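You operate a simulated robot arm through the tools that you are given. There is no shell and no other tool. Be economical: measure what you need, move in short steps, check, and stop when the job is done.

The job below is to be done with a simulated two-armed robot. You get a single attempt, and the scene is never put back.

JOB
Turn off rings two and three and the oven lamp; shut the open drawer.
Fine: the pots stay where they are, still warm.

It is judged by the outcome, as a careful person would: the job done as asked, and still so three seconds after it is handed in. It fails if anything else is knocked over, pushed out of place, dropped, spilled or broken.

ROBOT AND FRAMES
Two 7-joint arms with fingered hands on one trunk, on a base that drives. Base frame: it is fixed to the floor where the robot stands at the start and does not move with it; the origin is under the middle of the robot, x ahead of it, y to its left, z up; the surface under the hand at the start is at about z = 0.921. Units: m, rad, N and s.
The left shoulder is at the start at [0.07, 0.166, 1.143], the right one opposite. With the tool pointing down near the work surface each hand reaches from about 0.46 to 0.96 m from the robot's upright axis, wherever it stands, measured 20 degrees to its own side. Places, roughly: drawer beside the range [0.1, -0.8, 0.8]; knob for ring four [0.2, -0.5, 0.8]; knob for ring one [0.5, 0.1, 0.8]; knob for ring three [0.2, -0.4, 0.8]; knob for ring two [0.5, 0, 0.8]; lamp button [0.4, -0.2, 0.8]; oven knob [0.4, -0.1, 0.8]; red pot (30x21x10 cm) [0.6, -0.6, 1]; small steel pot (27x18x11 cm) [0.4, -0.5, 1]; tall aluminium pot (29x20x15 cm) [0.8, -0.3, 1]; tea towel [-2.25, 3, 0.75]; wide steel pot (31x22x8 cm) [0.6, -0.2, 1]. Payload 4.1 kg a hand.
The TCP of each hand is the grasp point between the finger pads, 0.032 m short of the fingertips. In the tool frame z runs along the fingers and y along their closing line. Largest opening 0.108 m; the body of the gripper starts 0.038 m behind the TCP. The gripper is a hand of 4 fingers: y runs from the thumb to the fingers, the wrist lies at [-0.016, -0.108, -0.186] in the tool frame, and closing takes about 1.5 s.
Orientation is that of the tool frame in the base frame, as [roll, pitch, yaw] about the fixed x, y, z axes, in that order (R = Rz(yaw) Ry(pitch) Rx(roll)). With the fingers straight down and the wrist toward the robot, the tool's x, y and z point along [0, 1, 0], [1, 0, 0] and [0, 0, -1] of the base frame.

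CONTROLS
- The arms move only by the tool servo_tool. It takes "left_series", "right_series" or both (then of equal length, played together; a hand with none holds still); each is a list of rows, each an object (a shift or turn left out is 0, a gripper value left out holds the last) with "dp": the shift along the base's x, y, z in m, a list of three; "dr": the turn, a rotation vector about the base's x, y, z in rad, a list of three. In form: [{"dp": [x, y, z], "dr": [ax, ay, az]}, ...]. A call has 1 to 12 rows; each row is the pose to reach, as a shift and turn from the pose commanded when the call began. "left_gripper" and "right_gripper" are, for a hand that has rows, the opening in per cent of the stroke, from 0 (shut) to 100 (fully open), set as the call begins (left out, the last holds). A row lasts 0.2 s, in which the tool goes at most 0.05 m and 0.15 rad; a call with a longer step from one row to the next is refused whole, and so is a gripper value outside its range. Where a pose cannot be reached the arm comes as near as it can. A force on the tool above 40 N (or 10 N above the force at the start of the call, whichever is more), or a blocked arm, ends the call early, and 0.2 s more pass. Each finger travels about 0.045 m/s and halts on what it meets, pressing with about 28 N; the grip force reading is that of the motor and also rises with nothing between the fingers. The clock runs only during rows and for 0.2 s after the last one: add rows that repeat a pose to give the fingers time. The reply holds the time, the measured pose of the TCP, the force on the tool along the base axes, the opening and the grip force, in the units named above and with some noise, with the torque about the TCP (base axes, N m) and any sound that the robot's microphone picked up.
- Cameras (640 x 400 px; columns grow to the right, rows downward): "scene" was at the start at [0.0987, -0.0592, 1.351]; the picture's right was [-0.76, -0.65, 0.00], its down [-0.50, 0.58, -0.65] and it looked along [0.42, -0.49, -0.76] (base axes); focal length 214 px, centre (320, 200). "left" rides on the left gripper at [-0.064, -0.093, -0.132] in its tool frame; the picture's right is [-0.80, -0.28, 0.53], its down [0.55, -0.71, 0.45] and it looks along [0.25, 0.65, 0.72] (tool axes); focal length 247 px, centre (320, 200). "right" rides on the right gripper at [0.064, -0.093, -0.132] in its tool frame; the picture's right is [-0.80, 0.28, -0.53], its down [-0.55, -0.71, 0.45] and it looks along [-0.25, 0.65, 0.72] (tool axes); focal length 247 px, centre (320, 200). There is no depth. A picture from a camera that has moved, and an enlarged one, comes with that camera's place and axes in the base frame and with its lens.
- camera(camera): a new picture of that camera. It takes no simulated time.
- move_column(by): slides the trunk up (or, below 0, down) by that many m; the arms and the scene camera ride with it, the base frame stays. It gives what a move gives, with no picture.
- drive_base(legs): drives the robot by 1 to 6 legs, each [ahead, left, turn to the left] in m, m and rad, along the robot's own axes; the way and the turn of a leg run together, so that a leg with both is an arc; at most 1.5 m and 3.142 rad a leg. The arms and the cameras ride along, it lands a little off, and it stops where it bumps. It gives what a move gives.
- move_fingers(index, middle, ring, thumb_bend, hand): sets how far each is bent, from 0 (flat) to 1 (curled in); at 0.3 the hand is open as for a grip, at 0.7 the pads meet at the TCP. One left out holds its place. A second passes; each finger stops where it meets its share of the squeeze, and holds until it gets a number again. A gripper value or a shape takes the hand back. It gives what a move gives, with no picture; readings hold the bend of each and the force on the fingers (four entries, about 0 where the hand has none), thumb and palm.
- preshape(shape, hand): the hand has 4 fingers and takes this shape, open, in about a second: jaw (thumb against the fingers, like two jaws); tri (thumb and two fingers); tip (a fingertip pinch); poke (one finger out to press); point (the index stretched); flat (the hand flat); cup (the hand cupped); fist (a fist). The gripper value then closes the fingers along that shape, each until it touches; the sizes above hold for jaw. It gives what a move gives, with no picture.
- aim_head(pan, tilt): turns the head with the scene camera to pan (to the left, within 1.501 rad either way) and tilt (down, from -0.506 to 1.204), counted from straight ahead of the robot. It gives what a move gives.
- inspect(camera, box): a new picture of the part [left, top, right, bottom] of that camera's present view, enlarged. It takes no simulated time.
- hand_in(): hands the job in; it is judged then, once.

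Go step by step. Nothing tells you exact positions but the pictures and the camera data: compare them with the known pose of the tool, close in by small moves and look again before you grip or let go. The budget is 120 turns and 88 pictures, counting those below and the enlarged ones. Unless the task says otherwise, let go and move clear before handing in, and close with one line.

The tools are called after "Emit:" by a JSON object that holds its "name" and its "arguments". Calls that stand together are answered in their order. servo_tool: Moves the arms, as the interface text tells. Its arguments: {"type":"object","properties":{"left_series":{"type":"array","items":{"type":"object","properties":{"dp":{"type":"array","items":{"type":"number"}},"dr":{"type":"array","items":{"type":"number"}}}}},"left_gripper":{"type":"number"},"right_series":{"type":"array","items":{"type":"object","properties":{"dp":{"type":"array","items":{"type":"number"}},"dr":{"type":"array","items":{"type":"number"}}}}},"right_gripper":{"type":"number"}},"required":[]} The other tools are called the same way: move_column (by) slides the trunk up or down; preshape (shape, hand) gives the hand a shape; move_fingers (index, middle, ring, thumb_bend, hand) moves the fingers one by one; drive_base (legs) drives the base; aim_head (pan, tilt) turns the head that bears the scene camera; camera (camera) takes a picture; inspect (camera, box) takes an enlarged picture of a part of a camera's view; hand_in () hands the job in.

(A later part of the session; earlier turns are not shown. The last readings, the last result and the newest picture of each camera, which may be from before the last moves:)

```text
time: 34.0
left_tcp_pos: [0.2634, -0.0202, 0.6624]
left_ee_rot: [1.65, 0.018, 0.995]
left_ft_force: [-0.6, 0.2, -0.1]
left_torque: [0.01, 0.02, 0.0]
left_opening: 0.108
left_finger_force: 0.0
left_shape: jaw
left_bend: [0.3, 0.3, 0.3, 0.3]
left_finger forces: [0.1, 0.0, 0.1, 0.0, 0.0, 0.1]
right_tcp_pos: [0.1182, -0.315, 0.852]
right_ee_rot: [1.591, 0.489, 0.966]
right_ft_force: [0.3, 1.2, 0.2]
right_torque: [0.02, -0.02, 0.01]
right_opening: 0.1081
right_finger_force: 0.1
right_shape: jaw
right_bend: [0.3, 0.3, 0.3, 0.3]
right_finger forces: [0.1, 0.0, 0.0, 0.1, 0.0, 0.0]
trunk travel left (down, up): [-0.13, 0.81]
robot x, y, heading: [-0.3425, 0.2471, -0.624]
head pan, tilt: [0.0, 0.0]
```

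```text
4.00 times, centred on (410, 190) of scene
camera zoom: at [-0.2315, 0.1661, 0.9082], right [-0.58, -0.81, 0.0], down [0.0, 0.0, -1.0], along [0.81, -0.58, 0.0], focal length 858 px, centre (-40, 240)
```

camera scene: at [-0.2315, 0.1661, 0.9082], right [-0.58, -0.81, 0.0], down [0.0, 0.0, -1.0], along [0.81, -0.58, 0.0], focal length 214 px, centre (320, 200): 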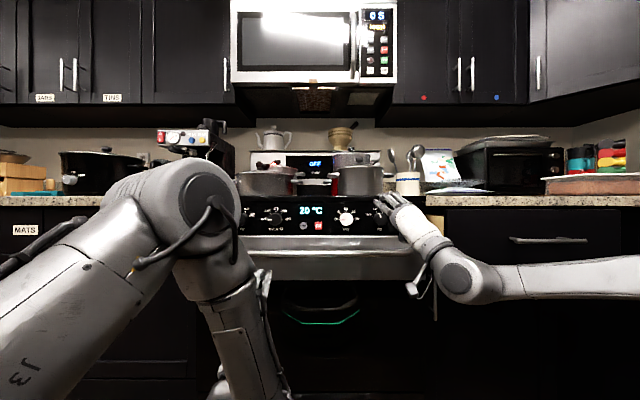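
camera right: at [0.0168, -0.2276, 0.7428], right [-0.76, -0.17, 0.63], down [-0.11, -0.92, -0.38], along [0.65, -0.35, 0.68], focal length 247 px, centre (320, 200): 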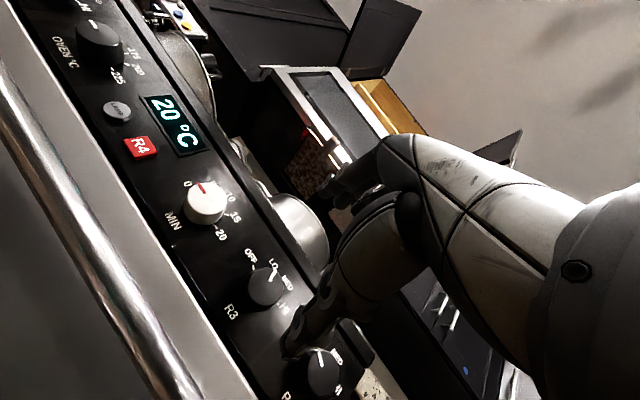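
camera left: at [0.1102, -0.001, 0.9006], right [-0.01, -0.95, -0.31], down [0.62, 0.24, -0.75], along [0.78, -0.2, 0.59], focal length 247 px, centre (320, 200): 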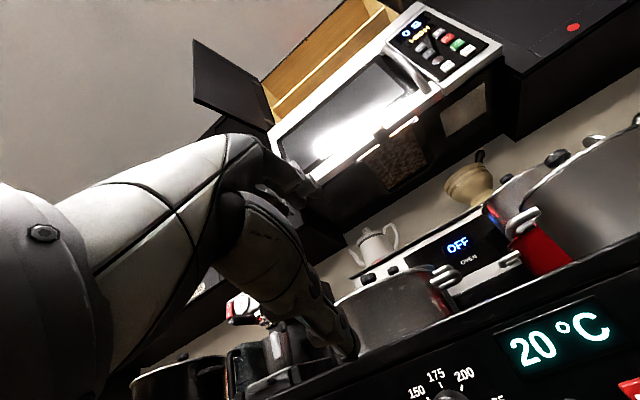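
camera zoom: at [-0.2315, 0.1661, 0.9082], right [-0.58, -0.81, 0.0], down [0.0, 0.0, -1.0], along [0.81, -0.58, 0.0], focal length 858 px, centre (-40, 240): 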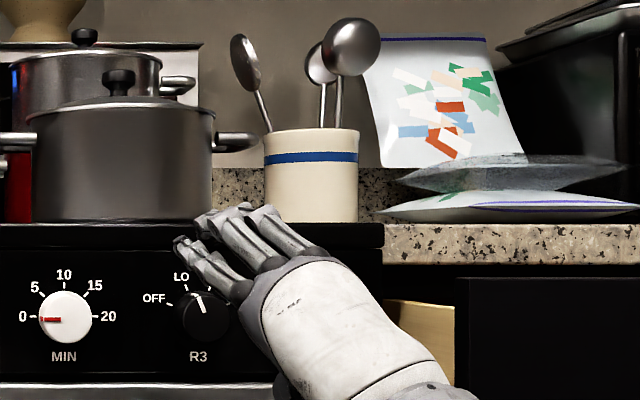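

R3's centre is at roughly lateral -0.19, z 0.846, and its pointer is just past LO. I'll advance the open hand around it, stopping on contact.

Emit:
{"name": "servo_tool", "arguments": {"right_series": [{"dp": [0.022, -0.021, -0.006]}, {"dp": [0.047, -0.039, -0.006]}, {"dp": [0.063, -0.05, -0.006]}, {"dp": [0.071, -0.056, -0.006]}, {"dp": [0.078, -0.061, -0.006]}, {"dp": [0.078, -0.061, -0.006]}]}}

Emit:
{"name": "inspect", "arguments": {"camera": "scene", "box": [330, 140, 490, 240]}}

Emit:
{"name": "camera", "arguments": {"camera": "right"}}

```text
time: 35.4
left_tcp_pos: [0.2641, -0.0207, 0.6613]
left_ee_rot: [1.648, 0.017, 0.994]
left_ft_force: [-0.4, -0.2, 0.0]
left_torque: [-0.01, -0.02, -0.04]
left_opening: 0.1083
left_finger_force: 0.0
left_shape: jaw
left_bend: [0.3, 0.3, 0.3, 0.3]
left_finger forces: [0.1, 0.0, 0.0, 0.0, 0.1, 0.0]
right_tcp_pos: [0.1479, -0.3724, 0.8516]
right_ee_rot: [1.593, 0.488, 0.97]
right_ft_force: [-0.4, -0.3, 0.0]
right_torque: [0.04, 0.02, 0.0]
right_opening: 0.1081
right_finger_force: 0.1
right_shape: jaw
right_bend: [0.3, 0.3, 0.3, 0.3]
right_finger forces: [0.0, 0.0, 0.1, 0.0, 0.0, 0.1]
right hand out of reach, approached as far as the arm can: row 2, 3, 4, 5, 6
trunk travel left (down, up): [-0.13, 0.81]
robot x, y, heading: [-0.341, 0.2482, -0.623]
head pan, tilt: [0.0, 0.0]
```

```text
4.00 times, centred on (410, 190) of scene
camera zoom: at [-0.2315, 0.1661, 0.9083], right [-0.58, -0.81, 0.0], down [0.0, 0.0, -1.0], along [0.81, -0.58, 0.0], focal length 858 px, centre (-40, 240)
```

zoom: 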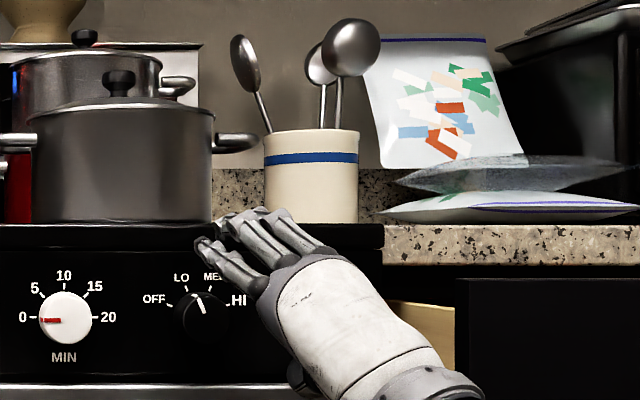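

```text
57 pictures are left
camera right: at [0.0462, -0.2856, 0.743], right [-0.76, -0.17, 0.63], down [-0.11, -0.92, -0.37], along [0.65, -0.35, 0.68], focal length 247 px, centre (320, 200)
```

right: 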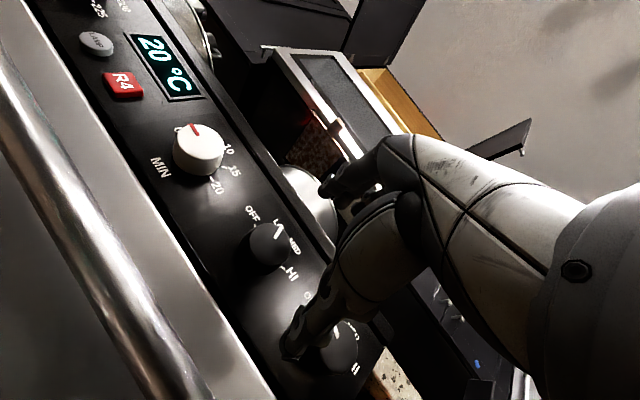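

The arm stalls with the wrist at its bend limit, since the elbow is far out to the right. I'll retract, shift the robot 0.2 m left so the forearm points more forward, and try again.

Emit:
{"name": "servo_tool", "arguments": {"right_series": [{"dp": [-0.035, 0.025, 0]}, {"dp": [-0.065, 0.045, 0]}, {"dp": [-0.065, 0.045, 0]}]}}

Emit:
{"name": "drive_base", "arguments": {"legs": [[0, 0.2, 0]]}}

```text
time: 36.2
left_tcp_pos: [0.2626, -0.0201, 0.6622]
left_ee_rot: [1.649, 0.018, 0.995]
left_ft_force: [-0.1, -0.4, -0.1]
left_torque: [-0.04, -0.01, -0.02]
left_opening: 0.1082
left_finger_force: 0.0
left_shape: jaw
left_bend: [0.3, 0.3, 0.3, 0.3]
left_finger forces: [0.0, 0.0, 0.0, 0.1, 0.1, 0.0]
right_tcp_pos: [0.0803, -0.3279, 0.8485]
right_ee_rot: [1.591, 0.488, 0.968]
right_ft_force: [0.5, -0.2, 0.0]
right_torque: [0.0, 0.0, 0.01]
right_opening: 0.1081
right_finger_force: 0.1
right_shape: jaw
right_bend: [0.3, 0.3, 0.3, 0.3]
right_finger forces: [0.1, 0.0, 0.1, 0.0, 0.0, 0.0]
trunk travel left (down, up): [-0.13, 0.81]
robot x, y, heading: [-0.3409, 0.244, -0.622]
head pan, tilt: [0.0, 0.0]
```

```text
time: 37.8
left_tcp_pos: [0.3786, 0.1412, 0.6619]
left_ee_rot: [1.65, 0.018, 0.993]
left_ft_force: [-0.7, -0.9, -1.2]
left_torque: [0.01, 0.0, -0.06]
left_opening: 0.108
left_finger_force: 0.1
left_shape: jaw
left_bend: [0.3, 0.3, 0.3, 0.3]
left_finger forces: [0.0, 0.1, 0.0, 0.1, 0.0, 0.0]
right_tcp_pos: [0.1952, -0.1663, 0.8498]
right_ee_rot: [1.592, 0.489, 0.967]
right_ft_force: [-0.9, -0.3, 0.7]
right_torque: [0.0, -0.02, 0.0]
right_opening: 0.108
right_finger_force: 0.1
right_shape: jaw
right_bend: [0.3, 0.3, 0.3, 0.3]
right_finger forces: [0.1, 0.1, 0.0, 0.0, 0.0, 0.0]
trunk travel left (down, up): [-0.13, 0.81]
robot x, y, heading: [-0.2291, 0.4098, -0.623]
head pan, tilt: [0.0, 0.0]
```

Now I'll slide the right hand back across in front of R3.

Emit:
{"name": "servo_tool", "arguments": {"right_series": [{"dp": [-0.016, -0.038, 0]}, {"dp": [-0.032, -0.076, 0]}, {"dp": [-0.048, -0.114, -0.002]}, {"dp": [-0.06, -0.15, -0.003]}, {"dp": [-0.063, -0.166, -0.003]}, {"dp": [-0.063, -0.166, -0.003]}]}}

Emit:
{"name": "servo_tool", "arguments": {"right_series": [{"dp": [0.012, -0.009, 0]}, {"dp": [0.024, -0.0175, 0]}, {"dp": [0.036, -0.026, 0]}, {"dp": [0.045, -0.032, 0]}, {"dp": [0.045, -0.032, 0]}]}}

Emit:
{"name": "camera", "arguments": {"camera": "scene"}}

Emit:
{"name": "camera", "arguments": {"camera": "right"}}

```text
time: 39.2
left_tcp_pos: [0.3788, 0.1408, 0.6623]
left_ee_rot: [1.648, 0.017, 0.994]
left_ft_force: [0.7, -0.5, -0.3]
left_torque: [0.0, -0.02, 0.0]
left_opening: 0.1081
left_finger_force: 0.0
left_shape: jaw
left_bend: [0.3, 0.3, 0.3, 0.3]
left_finger forces: [0.0, 0.0, 0.1, 0.0, 0.1, 0.0]
right_tcp_pos: [0.1338, -0.3331, 0.8447]
right_ee_rot: [1.591, 0.488, 0.967]
right_ft_force: [-0.4, 0.0, 0.3]
right_torque: [0.02, -0.03, -0.02]
right_opening: 0.1083
right_finger_force: 0.2
right_shape: jaw
right_bend: [0.3, 0.3, 0.3, 0.3]
right_finger forces: [0.0, 0.1, 0.0, 0.0, 0.0, 0.0]
trunk travel left (down, up): [-0.13, 0.81]
robot x, y, heading: [-0.228, 0.4124, -0.615]
head pan, tilt: [0.0, 0.0]
```

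```text
time: 40.4
left_tcp_pos: [0.3783, 0.1393, 0.661]
left_ee_rot: [1.65, 0.018, 0.994]
left_ft_force: [0.7, 0.8, -0.1]
left_torque: [-0.02, -0.05, -0.02]
left_opening: 0.1079
left_finger_force: 0.0
left_shape: jaw
left_bend: [0.3, 0.3, 0.3, 0.3]
left_finger forces: [0.1, 0.0, 0.0, 0.1, 0.1, 0.1]
right_tcp_pos: [0.1777, -0.3625, 0.8448]
right_ee_rot: [1.589, 0.487, 0.961]
right_ft_force: [-0.7, 0.0, 0.3]
right_torque: [0.03, 0.0, 0.01]
right_opening: 0.1082
right_finger_force: 0.0
right_shape: jaw
right_bend: [0.3, 0.3, 0.3, 0.3]
right_finger forces: [0.1, 0.0, 0.1, 0.0, 0.0, 0.0]
trunk travel left (down, up): [-0.13, 0.81]
robot x, y, heading: [-0.2325, 0.4106, -0.616]
head pan, tilt: [0.0, 0.0]
```

```text
56 pictures are left
camera scene: at [-0.1167, 0.3272, 0.9083], right [-0.58, -0.81, 0.0], down [0.0, 0.0, -1.0], along [0.81, -0.58, 0.0], focal length 214 px, centre (320, 200)
```

scene: 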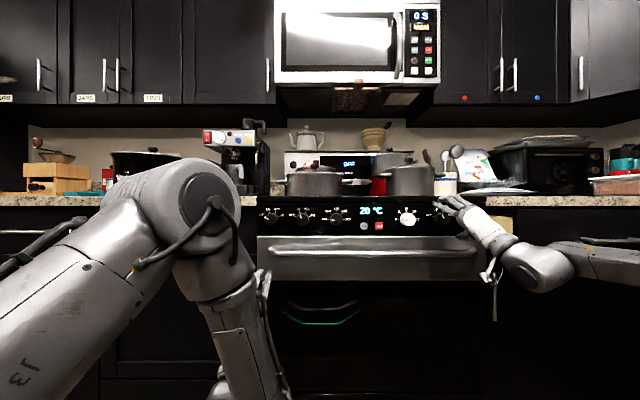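

```text
55 pictures are left
camera right: at [0.0767, -0.2743, 0.7364], right [-0.76, -0.16, 0.63], down [-0.11, -0.92, -0.37], along [0.64, -0.35, 0.68], focal length 247 px, centre (320, 200)
```

right: 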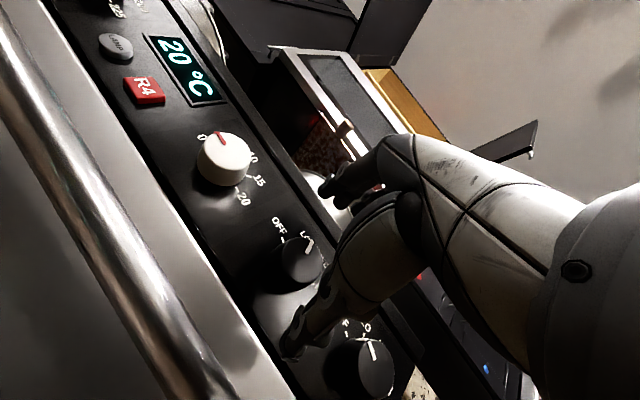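

The view confirms R3 lies right on the tool axis, about 4.5 cm ahead. I'll advance 3 cm so the fingertips straddle the knob.

Emit:
{"name": "servo_tool", "arguments": {"right_series": [{"dp": [0.008, -0.006, 0]}, {"dp": [0.016, -0.012, 0]}, {"dp": [0.0244, -0.0174, 0]}, {"dp": [0.0244, -0.0174, 0]}]}}

Emit:
{"name": "inspect", "arguments": {"camera": "scene", "box": [380, 160, 520, 248]}}

Emit:
{"name": "camera", "arguments": {"camera": "right"}}

```text
time: 41.4
left_tcp_pos: [0.3769, 0.1405, 0.6612]
left_ee_rot: [1.649, 0.017, 0.994]
left_ft_force: [1.2, -0.1, -0.4]
left_torque: [0.0, -0.03, 0.01]
left_opening: 0.108
left_finger_force: 0.0
left_shape: jaw
left_bend: [0.3, 0.3, 0.3, 0.3]
left_finger forces: [0.0, 0.0, 0.0, 0.0, 0.0, 0.0]
right_tcp_pos: [0.1786, -0.3627, 0.8461]
right_ee_rot: [1.59, 0.486, 0.962]
right_ft_force: [0.1, 0.3, 0.3]
right_torque: [-0.01, 0.02, -0.02]
right_opening: 0.1077
right_finger_force: 0.1
right_shape: jaw
right_bend: [0.3, 0.3, 0.3, 0.3]
right_finger forces: [0.0, 0.0, 0.1, 0.1, 0.1, 0.1]
right hand out of reach, approached as far as the arm can: row 1, 2, 3, 4
trunk travel left (down, up): [-0.13, 0.81]
robot x, y, heading: [-0.231, 0.4119, -0.621]
head pan, tilt: [0.0, 0.0]
```

```text
4.55 times, centred on (450, 204) of scene
camera zoom: at [-0.1167, 0.3271, 0.9083], right [-0.58, -0.81, 0.0], down [0.0, 0.0, -1.0], along [0.81, -0.58, 0.0], focal length 975 px, centre (-271, 182)
```

zoom: 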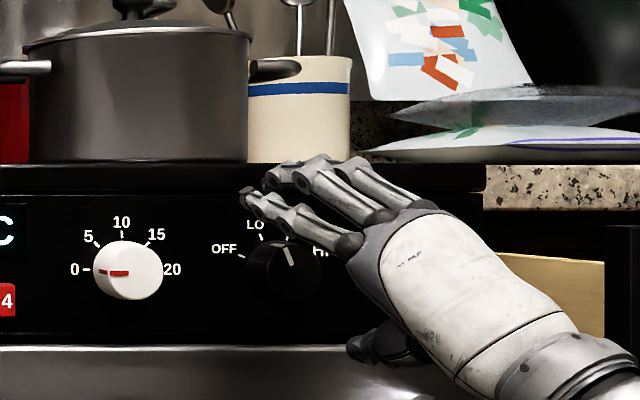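

```text
53 pictures are left
camera right: at [0.0768, -0.2741, 0.7364], right [-0.76, -0.16, 0.63], down [-0.11, -0.92, -0.37], along [0.64, -0.35, 0.68], focal length 247 px, centre (320, 200)
```

right: 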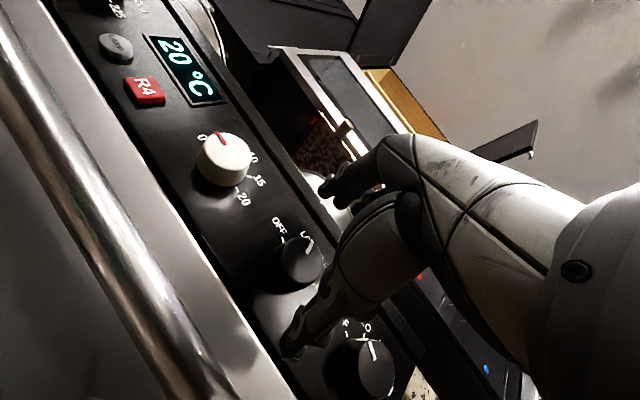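

The arm is at its limit, but the aim is right, so I'll drive the base forward 3.2 cm to carry the hand onto the knob.

Emit:
{"name": "drive_base", "arguments": {"legs": [[0.032, 0, 0]]}}

Emit:
{"name": "inspect", "arguments": {"camera": "scene", "box": [380, 160, 520, 248]}}

Emit:
{"name": "inspect", "arguments": {"camera": "right", "box": [200, 200, 440, 350]}}

```text
time: 42.4
left_tcp_pos: [0.4037, 0.1218, 0.6597]
left_ee_rot: [1.648, 0.016, 0.994]
left_ft_force: [-0.5, 1.0, -1.0]
left_torque: [0.01, 0.0, 0.04]
left_opening: 0.1078
left_finger_force: 0.0
left_shape: jaw
left_bend: [0.3, 0.3, 0.3, 0.3]
left_finger forces: [0.0, 0.1, 0.1, 0.0, 0.0, 0.0]
right_tcp_pos: [0.2015, -0.3778, 0.8482]
right_ee_rot: [1.582, 0.486, 0.962]
right_ft_force: [-1.7, 0.7, -0.3]
right_torque: [0.05, -0.03, -0.01]
right_opening: 0.108
right_finger_force: 0.1
right_shape: jaw
right_bend: [0.3, 0.3, 0.3, 0.29]
right_finger forces: [0.0, 1.1, 0.0, 0.0, 1.2, 0.0]
trunk travel left (down, up): [-0.13, 0.81]
robot x, y, heading: [-0.2063, 0.3923, -0.62]
head pan, tilt: [0.0, 0.0]
stopped in leg 1: the force on the tool passed its limit at 44 N (the readings are from after the stop); the commanded pose is now the measured one
```

```text
4.55 times, centred on (450, 204) of scene
camera zoom: at [-0.0917, 0.3092, 0.9083], right [-0.58, -0.81, 0.0], down [0.0, 0.0, -1.0], along [0.81, -0.58, 0.0], focal length 975 px, centre (-271, 182)
```

zoom: 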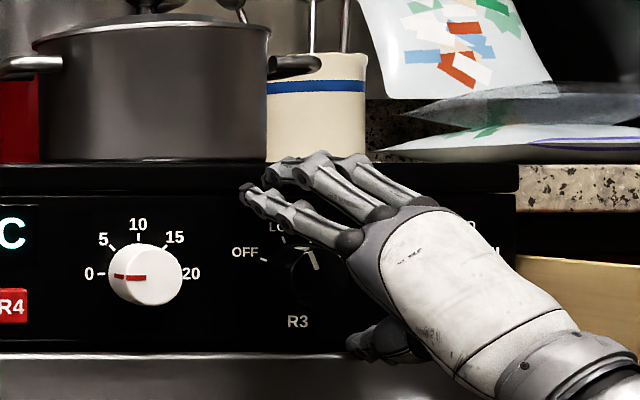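

```text
2.67 times, centred on (320, 275) of right
camera zoom: at [0.1011, -0.2913, 0.738], right [-0.76, -0.16, 0.63], down [-0.11, -0.92, -0.37], along [0.64, -0.35, 0.68], focal length 659 px, centre (320, 0)
```

zoom: 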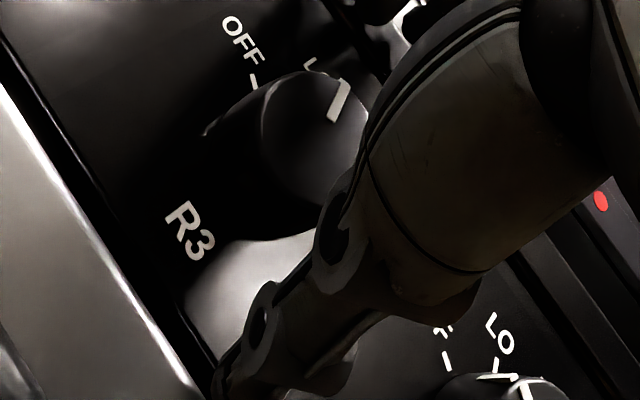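

Fingertips have reached the panel (thumb touching), around the knob. I'll back off 4 mm and close on it.

Emit:
{"name": "servo_tool", "arguments": {"right_series": [{"dp": [-0.0033, 0.0023, 0]}, {"dp": [-0.0033, 0.0023, 0]}, {"dp": [-0.0033, 0.0023, 0]}, {"dp": [-0.0033, 0.0023, 0]}, {"dp": [-0.0033, 0.0023, 0]}, {"dp": [-0.0033, 0.0023, 0]}, {"dp": [-0.0033, 0.0023, 0]}, {"dp": [-0.0033, 0.0023, 0]}], "right_gripper": 0}}

Emit:
{"name": "inspect", "arguments": {"camera": "right", "box": [200, 200, 440, 350]}}

Emit:
{"name": "inspect", "arguments": {"camera": "scene", "box": [380, 160, 520, 248]}}

```text
time: 44.2
left_tcp_pos: [0.4024, 0.1229, 0.6628]
left_ee_rot: [1.649, 0.018, 0.993]
left_ft_force: [0.0, 0.2, -0.3]
left_torque: [-0.01, -0.02, 0.02]
left_opening: 0.1079
left_finger_force: 0.2
left_shape: jaw
left_bend: [0.3, 0.3, 0.3, 0.3]
left_finger forces: [0.0, 0.1, 0.1, 0.0, 0.0, 0.0]
right_tcp_pos: [0.1979, -0.3749, 0.8503]
right_ee_rot: [1.579, 0.485, 0.959]
right_ft_force: [-0.5, 4.0, 7.0]
right_torque: [-0.29, -0.43, 0.47]
right_opening: 0.0307
right_finger_force: 28.3
right_shape: jaw
right_bend: [0.7, 0.53, 0.7, 0.71]
right_finger forces: [28.5, 0.1, 0.1, 0.1, 21.7, 0.1]
trunk travel left (down, up): [-0.13, 0.81]
robot x, y, heading: [-0.2069, 0.3867, -0.62]
head pan, tilt: [0.0, 0.0]
```

```text
2.67 times, centred on (320, 275) of right
camera zoom: at [0.0977, -0.2875, 0.7394], right [-0.76, -0.16, 0.63], down [-0.11, -0.92, -0.37], along [0.64, -0.35, 0.68], focal length 659 px, centre (320, 0)
```

zoom: 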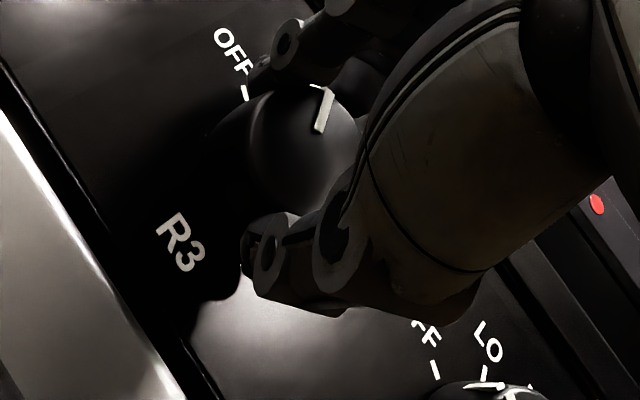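

```text
4.55 times, centred on (450, 204) of scene
camera zoom: at [-0.0921, 0.3101, 0.9085], right [-0.58, -0.81, 0.0], down [0.0, 0.0, -1.0], along [0.81, -0.58, 0.0], focal length 975 px, centre (-271, 182)
```

zoom: 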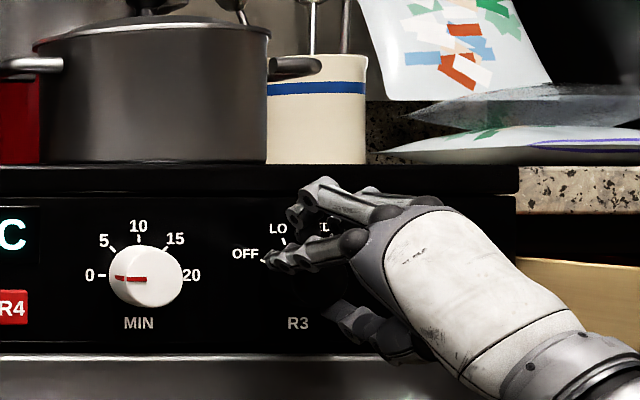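

The fingers and thumb have the knob. Now I'll turn it counter-clockwise about 60 degrees towards OFF.

Emit:
{"name": "servo_tool", "arguments": {"right_series": [{"dr": [-0.107, 0.076, 0]}, {"dr": [-0.214, 0.152, 0]}, {"dr": [-0.321, 0.228, 0]}, {"dr": [-0.427, 0.304, 0]}, {"dr": [-0.534, 0.381, 0]}, {"dr": [-0.641, 0.457, 0]}, {"dr": [-0.748, 0.533, 0]}, {"dr": [-0.855, 0.609, 0]}]}}

Emit:
{"name": "inspect", "arguments": {"camera": "scene", "box": [380, 160, 520, 248]}}

Emit:
{"name": "camera", "arguments": {"camera": "right"}}

```text
time: 46.0
left_tcp_pos: [0.4033, 0.123, 0.6618]
left_ee_rot: [1.65, 0.017, 0.994]
left_ft_force: [0.2, 0.1, 0.3]
left_torque: [0.0, 0.0, 0.0]
left_opening: 0.108
left_finger_force: 0.0
left_shape: jaw
left_bend: [0.3, 0.3, 0.3, 0.3]
left_finger forces: [0.1, 0.0, 0.1, 0.0, 0.1, 0.1]
right_tcp_pos: [0.181, -0.3528, 0.8132]
right_ee_rot: [1.362, 1.534, 0.731]
right_ft_force: [-0.9, 0.2, 0.2]
right_torque: [-0.03, -0.03, -0.02]
right_opening: 0.0237
right_finger_force: 28.0
right_shape: jaw
right_bend: [0.7, 0.53, 0.7, 0.76]
right_finger forces: [0.0, 0.0, 0.1, 0.0, 0.0, 0.0]
right hand out of reach, approached as far as the arm can: row 1, 2, 3, 4, 5, 6, 7, 8
trunk travel left (down, up): [-0.13, 0.81]
robot x, y, heading: [-0.2026, 0.39, -0.62]
head pan, tilt: [0.0, 0.0]
```

```text
4.55 times, centred on (450, 204) of scene
camera zoom: at [-0.0915, 0.309, 0.9083], right [-0.58, -0.81, 0.0], down [0.0, 0.0, -1.0], along [0.81, -0.58, 0.0], focal length 975 px, centre (-271, 182)
```

zoom: 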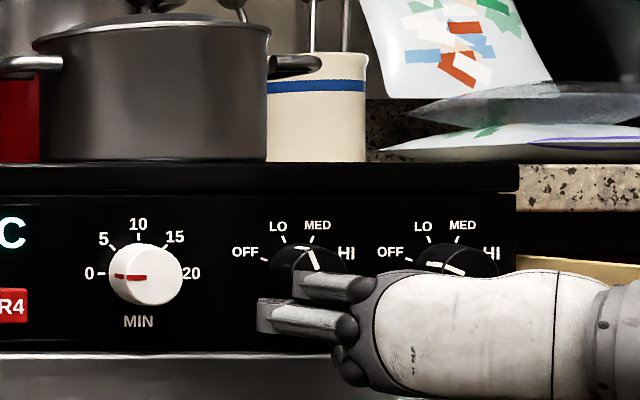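

```text
47 pictures are left
camera right: at [0.0222, -0.3487, 0.7454], right [-0.29, 0.52, 0.8], down [-0.07, -0.85, 0.53], along [0.96, 0.09, 0.28], focal length 247 px, centre (320, 200)
```

right: 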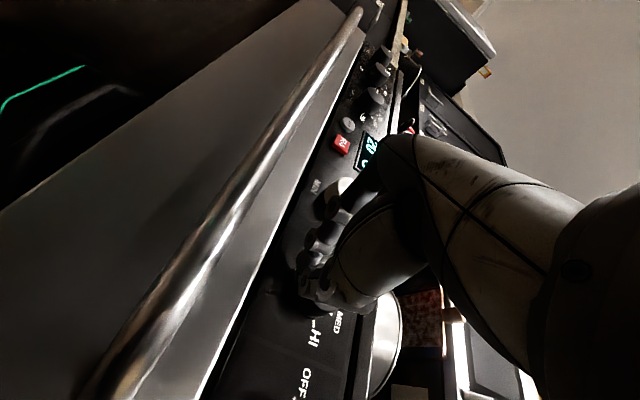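

The hand slipped because the arm ran out of reach while rolling; R3 hasn't noticeably turned. I'll open, retract, bring the base closer so the arm is well inside its range, and retry.

Emit:
{"name": "servo_tool", "arguments": {"right_series": [{"dp": [-0.02, 0.014, 0]}, {"dp": [-0.05, 0.035, 0.01]}, {"dp": [-0.08, 0.057, 0.02], "dr": [0.1, -0.07, 0]}, {"dp": [-0.11, 0.078, 0.03], "dr": [0.2, -0.143, 0]}, {"dp": [-0.12, 0.086, 0.037], "dr": [0.3, -0.214, 0]}, {"dp": [-0.12, 0.086, 0.037], "dr": [0.4, -0.285, 0]}, {"dp": [-0.12, 0.086, 0.037], "dr": [0.4, -0.285, 0]}], "right_gripper": 100}}

Emit:
{"name": "drive_base", "arguments": {"legs": [[0.1, -0.09, 0]]}}

```text
time: 47.6
left_tcp_pos: [0.4027, 0.1228, 0.6616]
left_ee_rot: [1.65, 0.017, 0.992]
left_ft_force: [0.0, 0.3, -0.4]
left_torque: [0.01, 0.01, 0.05]
left_opening: 0.1079
left_finger_force: 0.1
left_shape: jaw
left_bend: [0.3, 0.3, 0.3, 0.3]
left_finger forces: [0.0, 0.0, 0.0, 0.0, 0.0, 0.0]
right_tcp_pos: [0.0634, -0.2666, 0.8529]
right_ee_rot: [1.59, 1.043, 0.965]
right_ft_force: [-0.5, 0.8, -0.5]
right_torque: [0.0, 0.02, 0.01]
right_opening: 0.1073
right_finger_force: 0.1
right_shape: jaw
right_bend: [0.3, 0.3, 0.3, 0.3]
right_finger forces: [0.0, 0.1, 0.1, 0.0, 0.0, 0.1]
trunk travel left (down, up): [-0.13, 0.81]
robot x, y, heading: [-0.2055, 0.3923, -0.618]
head pan, tilt: [0.0, 0.0]
```

```text
time: 48.9
left_tcp_pos: [0.4356, -0.008, 0.6609]
left_ee_rot: [1.652, 0.017, 0.999]
left_ft_force: [-0.7, 0.0, -6.6]
left_torque: [-0.07, -0.04, 0.01]
left_opening: 0.1067
left_finger_force: 0.1
left_shape: jaw
left_bend: [0.3, 0.33, 0.3, 0.3]
left_finger forces: [0.0, 6.3, 0.0, 0.1, 0.0, 0.0]
right_tcp_pos: [0.0974, -0.3972, 0.8539]
right_ee_rot: [1.595, 1.044, 0.975]
right_ft_force: [0.1, 0.4, -0.7]
right_torque: [0.0, 0.0, -0.01]
right_opening: 0.1077
right_finger_force: 0.0
right_shape: jaw
right_bend: [0.3, 0.3, 0.3, 0.3]
right_finger forces: [0.1, 0.0, 0.0, 0.1, 0.0, 0.1]
trunk travel left (down, up): [-0.13, 0.81]
robot x, y, heading: [-0.171, 0.2617, -0.614]
head pan, tilt: [0.0, 0.0]
```

The left fingers have just touched the oven handle from below. I'll lower that hand a little and draw it back out.

Emit:
{"name": "servo_tool", "arguments": {"left_series": [{"dp": [0, 0, -0.015]}, {"dp": [-0.03, 0.021, -0.02]}, {"dp": [-0.065, 0.046, -0.02]}, {"dp": [-0.1, 0.071, -0.02]}, {"dp": [-0.13, 0.093, -0.02]}, {"dp": [-0.13, 0.093, -0.02]}]}}

Emit:
{"name": "camera", "arguments": {"camera": "scene"}}

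```text
time: 49.9
left_tcp_pos: [0.3608, 0.0784, 0.6983]
left_ee_rot: [1.652, 0.245, 1.148]
left_ft_force: [-0.4, 0.3, -0.1]
left_torque: [0.0, -0.03, -0.03]
left_opening: 0.1077
left_finger_force: 0.1
left_shape: jaw
left_bend: [0.3, 0.3, 0.3, 0.3]
left_finger forces: [0.0, 0.0, 0.0, 0.0, 0.0, 0.0]
left hand out of reach, approached as far as the arm can: row 1, 2, 3, 4, 5
right_tcp_pos: [0.0976, -0.3975, 0.8524]
right_ee_rot: [1.594, 1.045, 0.974]
right_ft_force: [1.1, 0.7, -1.2]
right_torque: [-0.02, 0.02, 0.01]
right_opening: 0.1076
right_finger_force: 0.0
right_shape: jaw
right_bend: [0.3, 0.3, 0.3, 0.3]
right_finger forces: [0.1, 0.0, 0.0, 0.0, 0.0, 0.0]
trunk travel left (down, up): [-0.13, 0.81]
robot x, y, heading: [-0.175, 0.2604, -0.618]
head pan, tilt: [0.0, 0.0]
stopped in row 5 (left hand): the arm was blocked; the commanded pose is now the measured one
```

```text
46 pictures are left
camera scene: at [-0.0601, 0.1763, 0.9083], right [-0.58, -0.82, 0.0], down [0.0, 0.0, -1.0], along [0.82, -0.58, 0.0], focal length 214 px, centre (320, 200)
```

scene: 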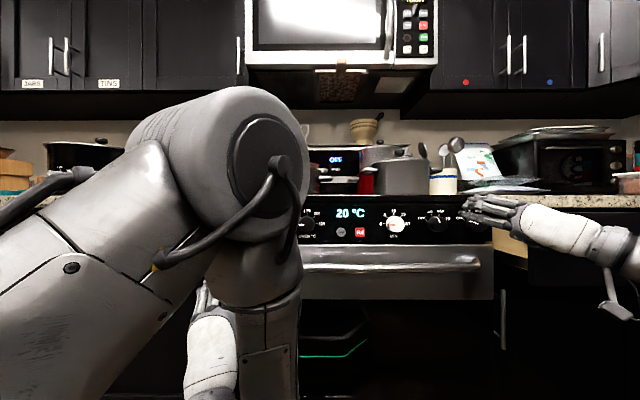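

The left hand is clear of the handle. Now I'll bring the right hand in front of R3, with less reach needed.

Emit:
{"name": "servo_tool", "arguments": {"right_series": [{"dp": [0.015, 0.012, 0], "dr": [0.1, -0.071, 0]}, {"dp": [0.03, 0.024, 0], "dr": [0.2, -0.143, 0]}, {"dp": [0.045, 0.036, -0.003], "dr": [0.3, -0.214, 0]}, {"dp": [0.059, 0.048, -0.005], "dr": [0.4, -0.285, 0]}, {"dp": [0.059, 0.048, -0.005], "dr": [0.5, -0.356, 0]}, {"dp": [0.059, 0.048, -0.005], "dr": [0.6, -0.427, 0]}, {"dp": [0.059, 0.048, -0.005], "dr": [0.7, -0.499, 0]}, {"dp": [0.059, 0.048, -0.005], "dr": [0.7, -0.499, 0]}]}}

Emit:
{"name": "camera", "arguments": {"camera": "right"}}

```text
time: 51.7
left_tcp_pos: [0.3614, 0.0784, 0.698]
left_ee_rot: [1.652, 0.244, 1.15]
left_ft_force: [0.0, -0.6, 0.6]
left_torque: [0.0, 0.01, -0.02]
left_opening: 0.1079
left_finger_force: 0.1
left_shape: jaw
left_bend: [0.3, 0.3, 0.3, 0.3]
left_finger forces: [0.0, 0.0, 0.0, 0.0, 0.0, 0.0]
right_tcp_pos: [0.1578, -0.3489, 0.8468]
right_ee_rot: [1.576, 0.185, 0.963]
right_ft_force: [-0.3, 0.4, -0.1]
right_torque: [-0.01, 0.03, -0.02]
right_opening: 0.1078
right_finger_force: 0.0
right_shape: jaw
right_bend: [0.3, 0.3, 0.3, 0.3]
right_finger forces: [0.0, 0.0, 0.0, 0.1, 0.0, 0.0]
trunk travel left (down, up): [-0.13, 0.81]
robot x, y, heading: [-0.1715, 0.2587, -0.616]
head pan, tilt: [0.0, 0.0]
```

```text
45 pictures are left
camera right: at [0.076, -0.2367, 0.7465], right [-0.85, -0.3, 0.43], down [-0.02, -0.8, -0.6], along [0.52, -0.52, 0.68], focal length 247 px, centre (320, 200)
```

right: 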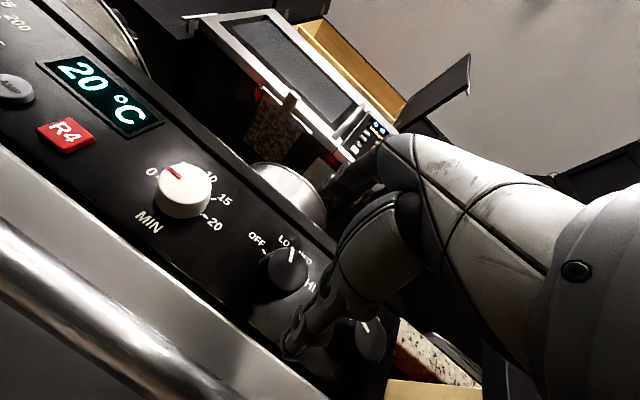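

Everything is in reach now and R3 is on the tool axis. I'll advance onto the knob and close.

Emit:
{"name": "servo_tool", "arguments": {"right_series": [{"dp": [0.012, -0.0085, 0]}, {"dp": [0.024, -0.017, 0]}, {"dp": [0.032, -0.023, 0]}, {"dp": [0.0375, -0.0267, 0]}, {"dp": [0.0375, -0.0267, 0]}]}}

Emit:
{"name": "servo_tool", "arguments": {"right_series": [{}, {}, {}, {}, {}, {}, {}, {}, {}], "right_gripper": 0}}

Emit:
{"name": "inspect", "arguments": {"camera": "right", "box": [200, 200, 440, 350]}}

```text
time: 52.9
left_tcp_pos: [0.3613, 0.0786, 0.6973]
left_ee_rot: [1.651, 0.244, 1.149]
left_ft_force: [0.3, -0.6, 0.2]
left_torque: [0.01, 0.01, -0.01]
left_opening: 0.108
left_finger_force: 0.0
left_shape: jaw
left_bend: [0.3, 0.3, 0.3, 0.3]
left_finger forces: [0.0, 0.1, 0.0, 0.0, 0.0, 0.1]
right_tcp_pos: [0.1949, -0.3757, 0.8481]
right_ee_rot: [1.576, 0.186, 0.962]
right_ft_force: [-0.5, -1.2, 0.8]
right_torque: [0.0, 0.0, -0.04]
right_opening: 0.1078
right_finger_force: 0.0
right_shape: jaw
right_bend: [0.3, 0.3, 0.3, 0.3]
right_finger forces: [0.0, 0.0, 0.0, 0.0, 0.1, 0.0]
trunk travel left (down, up): [-0.13, 0.81]
robot x, y, heading: [-0.1732, 0.2584, -0.613]
head pan, tilt: [0.0, 0.0]
```

```text
time: 54.9
left_tcp_pos: [0.361, 0.0788, 0.6976]
left_ee_rot: [1.651, 0.245, 1.148]
left_ft_force: [0.2, 0.8, -0.4]
left_torque: [-0.04, 0.05, 0.01]
left_opening: 0.108
left_finger_force: 0.0
left_shape: jaw
left_bend: [0.3, 0.3, 0.3, 0.3]
left_finger forces: [0.0, 0.0, 0.1, 0.0, 0.0, 0.0]
right_tcp_pos: [0.1953, -0.3766, 0.847]
right_ee_rot: [1.577, 0.185, 0.963]
right_ft_force: [-1.6, 0.8, -2.6]
right_torque: [0.03, 0.07, -0.01]
right_opening: 0.0317
right_finger_force: 28.0
right_shape: jaw
right_bend: [0.73, 0.59, 0.64, 0.74]
right_finger forces: [14.2, 7.7, 0.0, 0.0, 25.2, 0.0]
trunk travel left (down, up): [-0.13, 0.81]
robot x, y, heading: [-0.1712, 0.2569, -0.619]
head pan, tilt: [0.0, 0.0]
```

```text
2.67 times, centred on (320, 275) of right
camera zoom: at [0.1125, -0.2635, 0.7463], right [-0.85, -0.3, 0.43], down [-0.02, -0.8, -0.6], along [0.52, -0.52, 0.68], focal length 659 px, centre (320, 0)
```

zoom: 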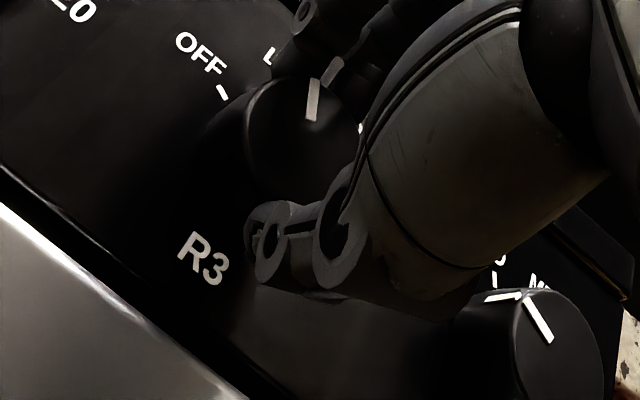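

A solid three-point grip. Turning counter-clockwise now.

Emit:
{"name": "servo_tool", "arguments": {"right_series": [{"dr": [-0.107, 0.076, 0]}, {"dr": [-0.214, 0.152, 0]}, {"dr": [-0.321, 0.228, 0]}, {"dr": [-0.427, 0.304, 0]}, {"dr": [-0.534, 0.381, 0]}, {"dr": [-0.641, 0.457, 0]}, {"dr": [-0.748, 0.533, 0]}, {"dr": [-0.855, 0.609, 0]}]}}

Emit:
{"name": "camera", "arguments": {"camera": "right"}}

Emit:
{"name": "inspect", "arguments": {"camera": "scene", "box": [370, 190, 530, 290]}}

```text
time: 56.7
left_tcp_pos: [0.3601, 0.0791, 0.6982]
left_ee_rot: [1.651, 0.244, 1.149]
left_ft_force: [0.5, 0.2, -0.7]
left_torque: [0.01, -0.03, 0.01]
left_opening: 0.1079
left_finger_force: 0.1
left_shape: jaw
left_bend: [0.3, 0.3, 0.3, 0.3]
left_finger forces: [0.0, 0.1, 0.1, 0.0, 0.1, 0.1]
right_tcp_pos: [0.1942, -0.3763, 0.8491]
right_ee_rot: [1.601, 1.235, 0.98]
right_ft_force: [1.2, 2.6, -0.5]
right_torque: [0.43, -0.32, 0.2]
right_opening: 0.031
right_finger_force: 28.4
right_shape: jaw
right_bend: [0.73, 0.59, 0.64, 0.75]
right_finger forces: [19.6, 10.1, 0.1, 0.0, 22.8, 0.0]
trunk travel left (down, up): [-0.13, 0.81]
robot x, y, heading: [-0.1727, 0.2545, -0.61]
head pan, tilt: [0.0, 0.0]
```

```text
43 pictures are left
camera right: at [0.0478, -0.3539, 0.7604], right [-0.42, 0.31, 0.85], down [-0.12, -0.95, 0.28], along [0.9, 0.01, 0.44], focal length 247 px, centre (320, 200)
```

right: 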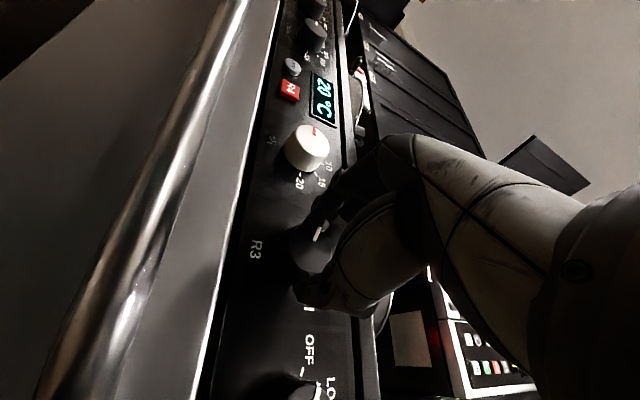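

```text
4.00 times, centred on (450, 240) of scene
camera zoom: at [-0.0599, 0.1766, 0.9083], right [-0.58, -0.82, 0.0], down [0.0, 0.0, -1.0], along [0.82, -0.58, 0.0], focal length 858 px, centre (-200, 40)
```

zoom: 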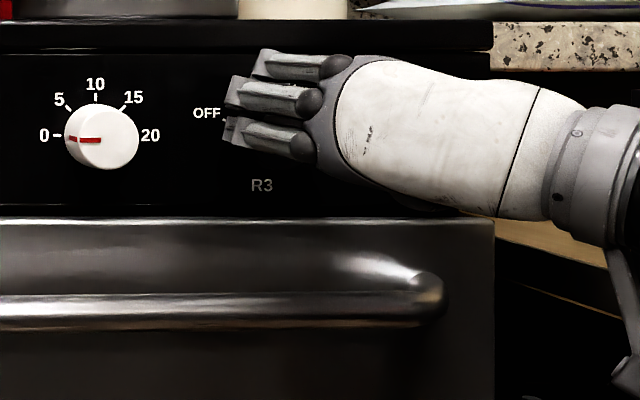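

The hand rolled fully with the grip held, and torque rose as if at the stop. I'll release, back off and check the pointer.

Emit:
{"name": "servo_tool", "arguments": {"right_series": [{}, {}, {}, {}, {"dp": [-0.016, 0.0116, 0]}, {"dp": [-0.04, 0.028, 0]}, {"dp": [-0.075, 0.053, 0]}, {"dp": [-0.1, 0.072, 0]}, {"dp": [-0.1, 0.072, 0]}], "right_gripper": 100}}

Emit:
{"name": "inspect", "arguments": {"camera": "right", "box": [200, 150, 440, 300]}}

Emit:
{"name": "inspect", "arguments": {"camera": "scene", "box": [370, 190, 530, 290]}}

```text
time: 58.7
left_tcp_pos: [0.3608, 0.0789, 0.6972]
left_ee_rot: [1.651, 0.244, 1.148]
left_ft_force: [-0.5, -0.1, 0.6]
left_torque: [0.0, -0.01, 0.01]
left_opening: 0.1078
left_finger_force: 0.0
left_shape: jaw
left_bend: [0.3, 0.3, 0.3, 0.3]
left_finger forces: [0.0, 0.1, 0.1, 0.0, 0.0, 0.0]
right_tcp_pos: [0.0959, -0.3043, 0.8483]
right_ee_rot: [1.608, 1.234, 0.987]
right_ft_force: [-0.1, 1.0, 0.2]
right_torque: [-0.01, -0.03, 0.0]
right_opening: 0.1079
right_finger_force: 0.1
right_shape: jaw
right_bend: [0.3, 0.3, 0.3, 0.3]
right_finger forces: [0.1, 0.1, 0.1, 0.0, 0.0, 0.0]
trunk travel left (down, up): [-0.13, 0.81]
robot x, y, heading: [-0.1736, 0.2607, -0.616]
head pan, tilt: [0.0, 0.0]
```

```text
2.67 times, centred on (320, 225) of right
camera zoom: at [-0.0509, -0.281, 0.7597], right [-0.42, 0.31, 0.85], down [-0.12, -0.95, 0.28], along [0.9, 0.01, 0.44], focal length 659 px, centre (320, 133)
```

zoom: 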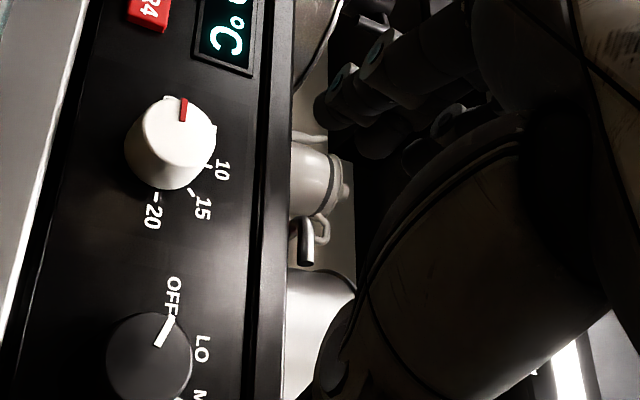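

```text
4.00 times, centred on (450, 240) of scene
camera zoom: at [-0.0601, 0.1767, 0.9083], right [-0.58, -0.82, 0.0], down [0.0, 0.0, -1.0], along [0.82, -0.58, 0.0], focal length 858 px, centre (-200, 40)
```

zoom: 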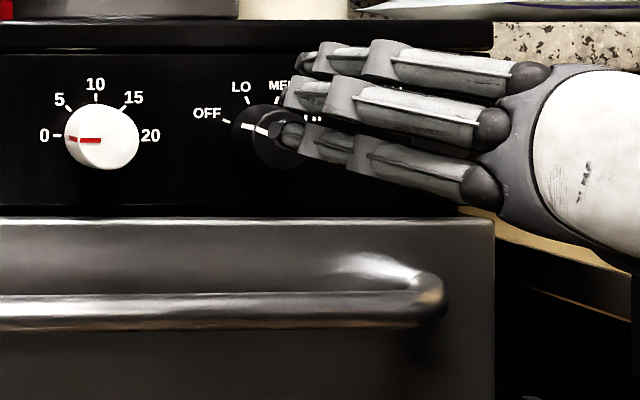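

R3 is now on its OFF mark. Next is the lamp button: I'll slide the base left about 0.245 m to keep the same good arm geometry, and shape the right hand for poking.

Emit:
{"name": "drive_base", "arguments": {"legs": [[0, 0.245, 0]]}}

Emit:
{"name": "preshape", "arguments": {"hand": "right", "shape": "poke"}}

Emit:
{"name": "camera", "arguments": {"camera": "right"}}

Emit:
{"name": "camera", "arguments": {"camera": "scene"}}

```text
time: 60.5
left_tcp_pos: [0.4999, 0.2745, 0.6983]
left_ee_rot: [1.651, 0.244, 1.146]
left_ft_force: [0.3, 0.8, -0.1]
left_torque: [0.0, 0.01, 0.03]
left_opening: 0.1077
left_finger_force: 0.1
left_shape: jaw
left_bend: [0.3, 0.3, 0.3, 0.3]
left_finger forces: [0.0, 0.1, 0.0, 0.0, 0.0, 0.0]
right_tcp_pos: [0.233, -0.1075, 0.8491]
right_ee_rot: [1.609, 1.233, 0.985]
right_ft_force: [-0.6, 1.3, 0.1]
right_torque: [0.03, 0.0, -0.02]
right_opening: 0.1077
right_finger_force: 0.1
right_shape: jaw
right_bend: [0.3, 0.3, 0.3, 0.3]
right_finger forces: [0.0, 0.1, 0.1, 0.0, 0.0, 0.0]
trunk travel left (down, up): [-0.13, 0.81]
robot x, y, heading: [-0.0307, 0.4548, -0.614]
head pan, tilt: [0.0, 0.0]
```

```text
time: 61.4
left_tcp_pos: [0.4998, 0.2736, 0.698]
left_ee_rot: [1.65, 0.243, 1.144]
left_ft_force: [-0.3, -0.2, 0.3]
left_torque: [0.02, -0.01, -0.01]
left_opening: 0.1081
left_finger_force: 0.0
left_shape: jaw
left_bend: [0.3, 0.3, 0.3, 0.3]
left_finger forces: [0.1, 0.0, 0.0, 0.0, 0.1, 0.0]
right_tcp_pos: [0.2343, -0.1075, 0.8487]
right_ee_rot: [1.608, 1.235, 0.986]
right_ft_force: [-0.2, -0.2, -0.2]
right_torque: [-0.01, 0.02, 0.0]
right_opening: 0.0
right_finger_force: 0.1
right_shape: poke
right_bend: [0.7, 0.7, 0.99, 1.0]
right_finger forces: [0.0, 0.1, 0.0, 0.0, 0.0, 0.0]
trunk travel left (down, up): [-0.13, 0.81]
robot x, y, heading: [-0.0305, 0.4533, -0.618]
head pan, tilt: [0.0, 0.0]
```

```text
39 pictures are left
camera right: at [0.0875, -0.0843, 0.76], right [-0.42, 0.31, 0.85], down [-0.13, -0.95, 0.28], along [0.9, 0.01, 0.44], focal length 247 px, centre (320, 200)
```

right: 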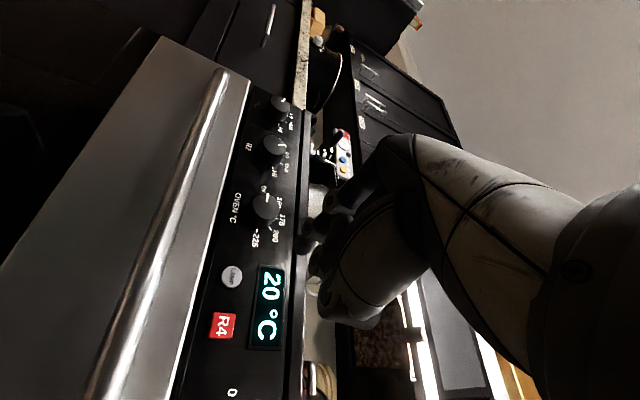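

```text
38 pictures are left
camera scene: at [0.0795, 0.3737, 0.9083], right [-0.58, -0.82, 0.0], down [0.0, 0.0, -1.0], along [0.82, -0.58, 0.0], focal length 214 px, centre (320, 200)
```

scene: 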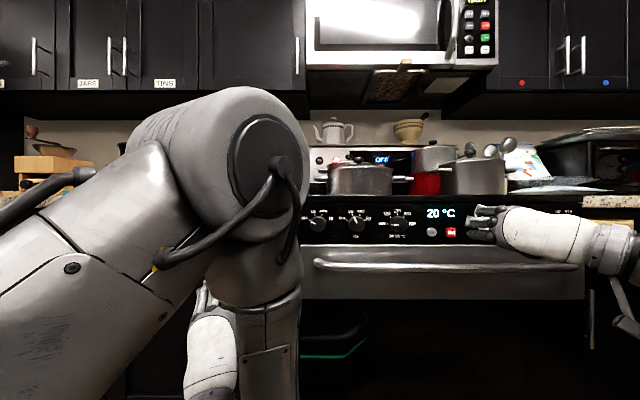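

The hand has its poke shape. I'll zoom in on the button, the knobs and the fingertip.

Emit:
{"name": "inspect", "arguments": {"camera": "scene", "box": [300, 180, 540, 280]}}

Emit:
{"name": "inspect", "arguments": {"camera": "right", "box": [200, 80, 440, 330]}}

```text
2.67 times, centred on (420, 230) of scene
camera zoom: at [0.0795, 0.3737, 0.9083], right [-0.58, -0.82, 0.0], down [0.0, 0.0, -1.0], along [0.82, -0.58, 0.0], focal length 572 px, centre (53, 120)
```

zoom: 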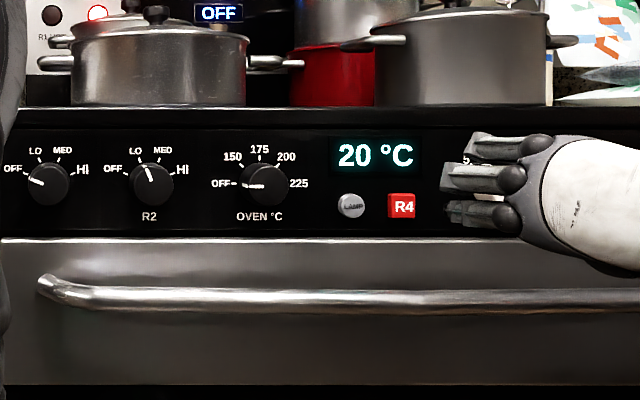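

```text
1.60 times, centred on (320, 205) of right
camera zoom: at [0.0875, -0.0843, 0.76], right [-0.42, 0.31, 0.85], down [-0.13, -0.95, 0.28], along [0.9, 0.01, 0.44], focal length 395 px, centre (320, 192)
```

zoom: 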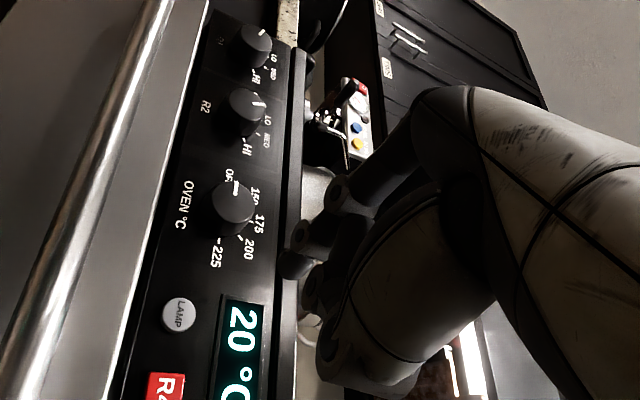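

R2's pointer is at LO, R1 and the oven are at OFF. For a narrower poke I'll curl everything but the index finger and look again.

Emit:
{"name": "move_fingers", "arguments": {"hand": "right", "index": 0.6, "middle": 1.0, "ring": 1.0, "thumb_bend": 1.0}}

Emit:
{"name": "inspect", "arguments": {"camera": "scene", "box": [400, 180, 560, 280]}}

Emit:
{"name": "inspect", "arguments": {"camera": "right", "box": [200, 80, 440, 330]}}

```text
time: 62.4
left_tcp_pos: [0.5006, 0.2745, 0.699]
left_ee_rot: [1.652, 0.244, 1.147]
left_ft_force: [0.2, -1.0, 0.8]
left_torque: [0.0, -0.01, -0.02]
left_opening: 0.1081
left_finger_force: 0.0
left_shape: jaw
left_bend: [0.3, 0.3, 0.3, 0.3]
left_finger forces: [0.0, 0.1, 0.0, 0.0, 0.0, 0.1]
right_tcp_pos: [0.2335, -0.1068, 0.8486]
right_ee_rot: [1.607, 1.234, 0.986]
right_ft_force: [1.4, 0.5, 0.8]
right_torque: [-0.01, 0.0, 0.0]
right_opening: 0.0274
right_finger_force: 0.1
right_shape: fingers
right_bend: [0.56, 1.0, 1.0, 1.0]
right_finger forces: [0.1, 0.0, 0.0, 0.0, 0.0, 0.1]
trunk travel left (down, up): [-0.13, 0.81]
robot x, y, heading: [-0.0362, 0.4532, -0.623]
head pan, tilt: [0.0, 0.0]
```

```text
4.00 times, centred on (480, 230) of scene
camera zoom: at [0.0795, 0.3737, 0.9083], right [-0.58, -0.82, 0.0], down [0.0, 0.0, -1.0], along [0.82, -0.58, 0.0], focal length 858 px, centre (-320, 80)
```

zoom: 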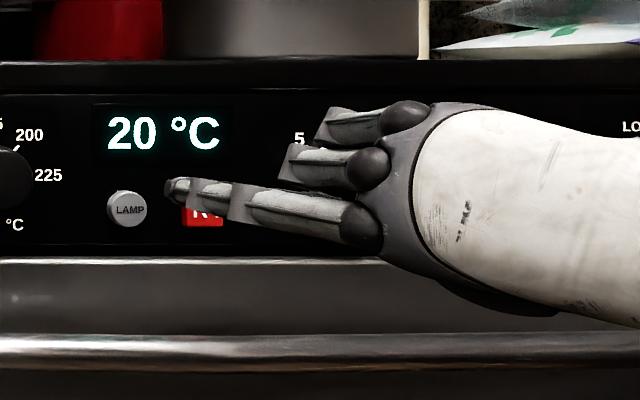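

```text
1.60 times, centred on (320, 205) of right
camera zoom: at [0.0875, -0.0843, 0.7599], right [-0.42, 0.31, 0.85], down [-0.13, -0.95, 0.28], along [0.9, 0.01, 0.44], focal length 395 px, centre (320, 192)
```

zoom: 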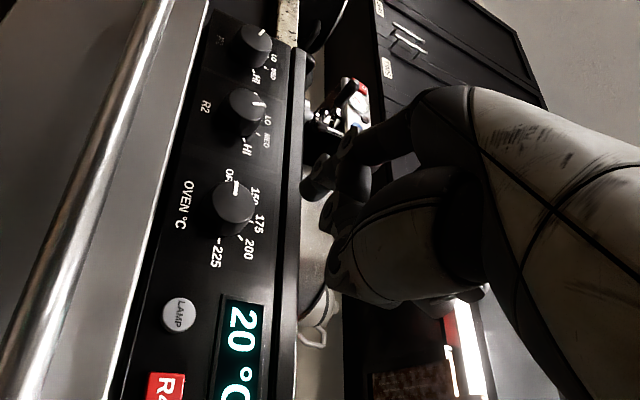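

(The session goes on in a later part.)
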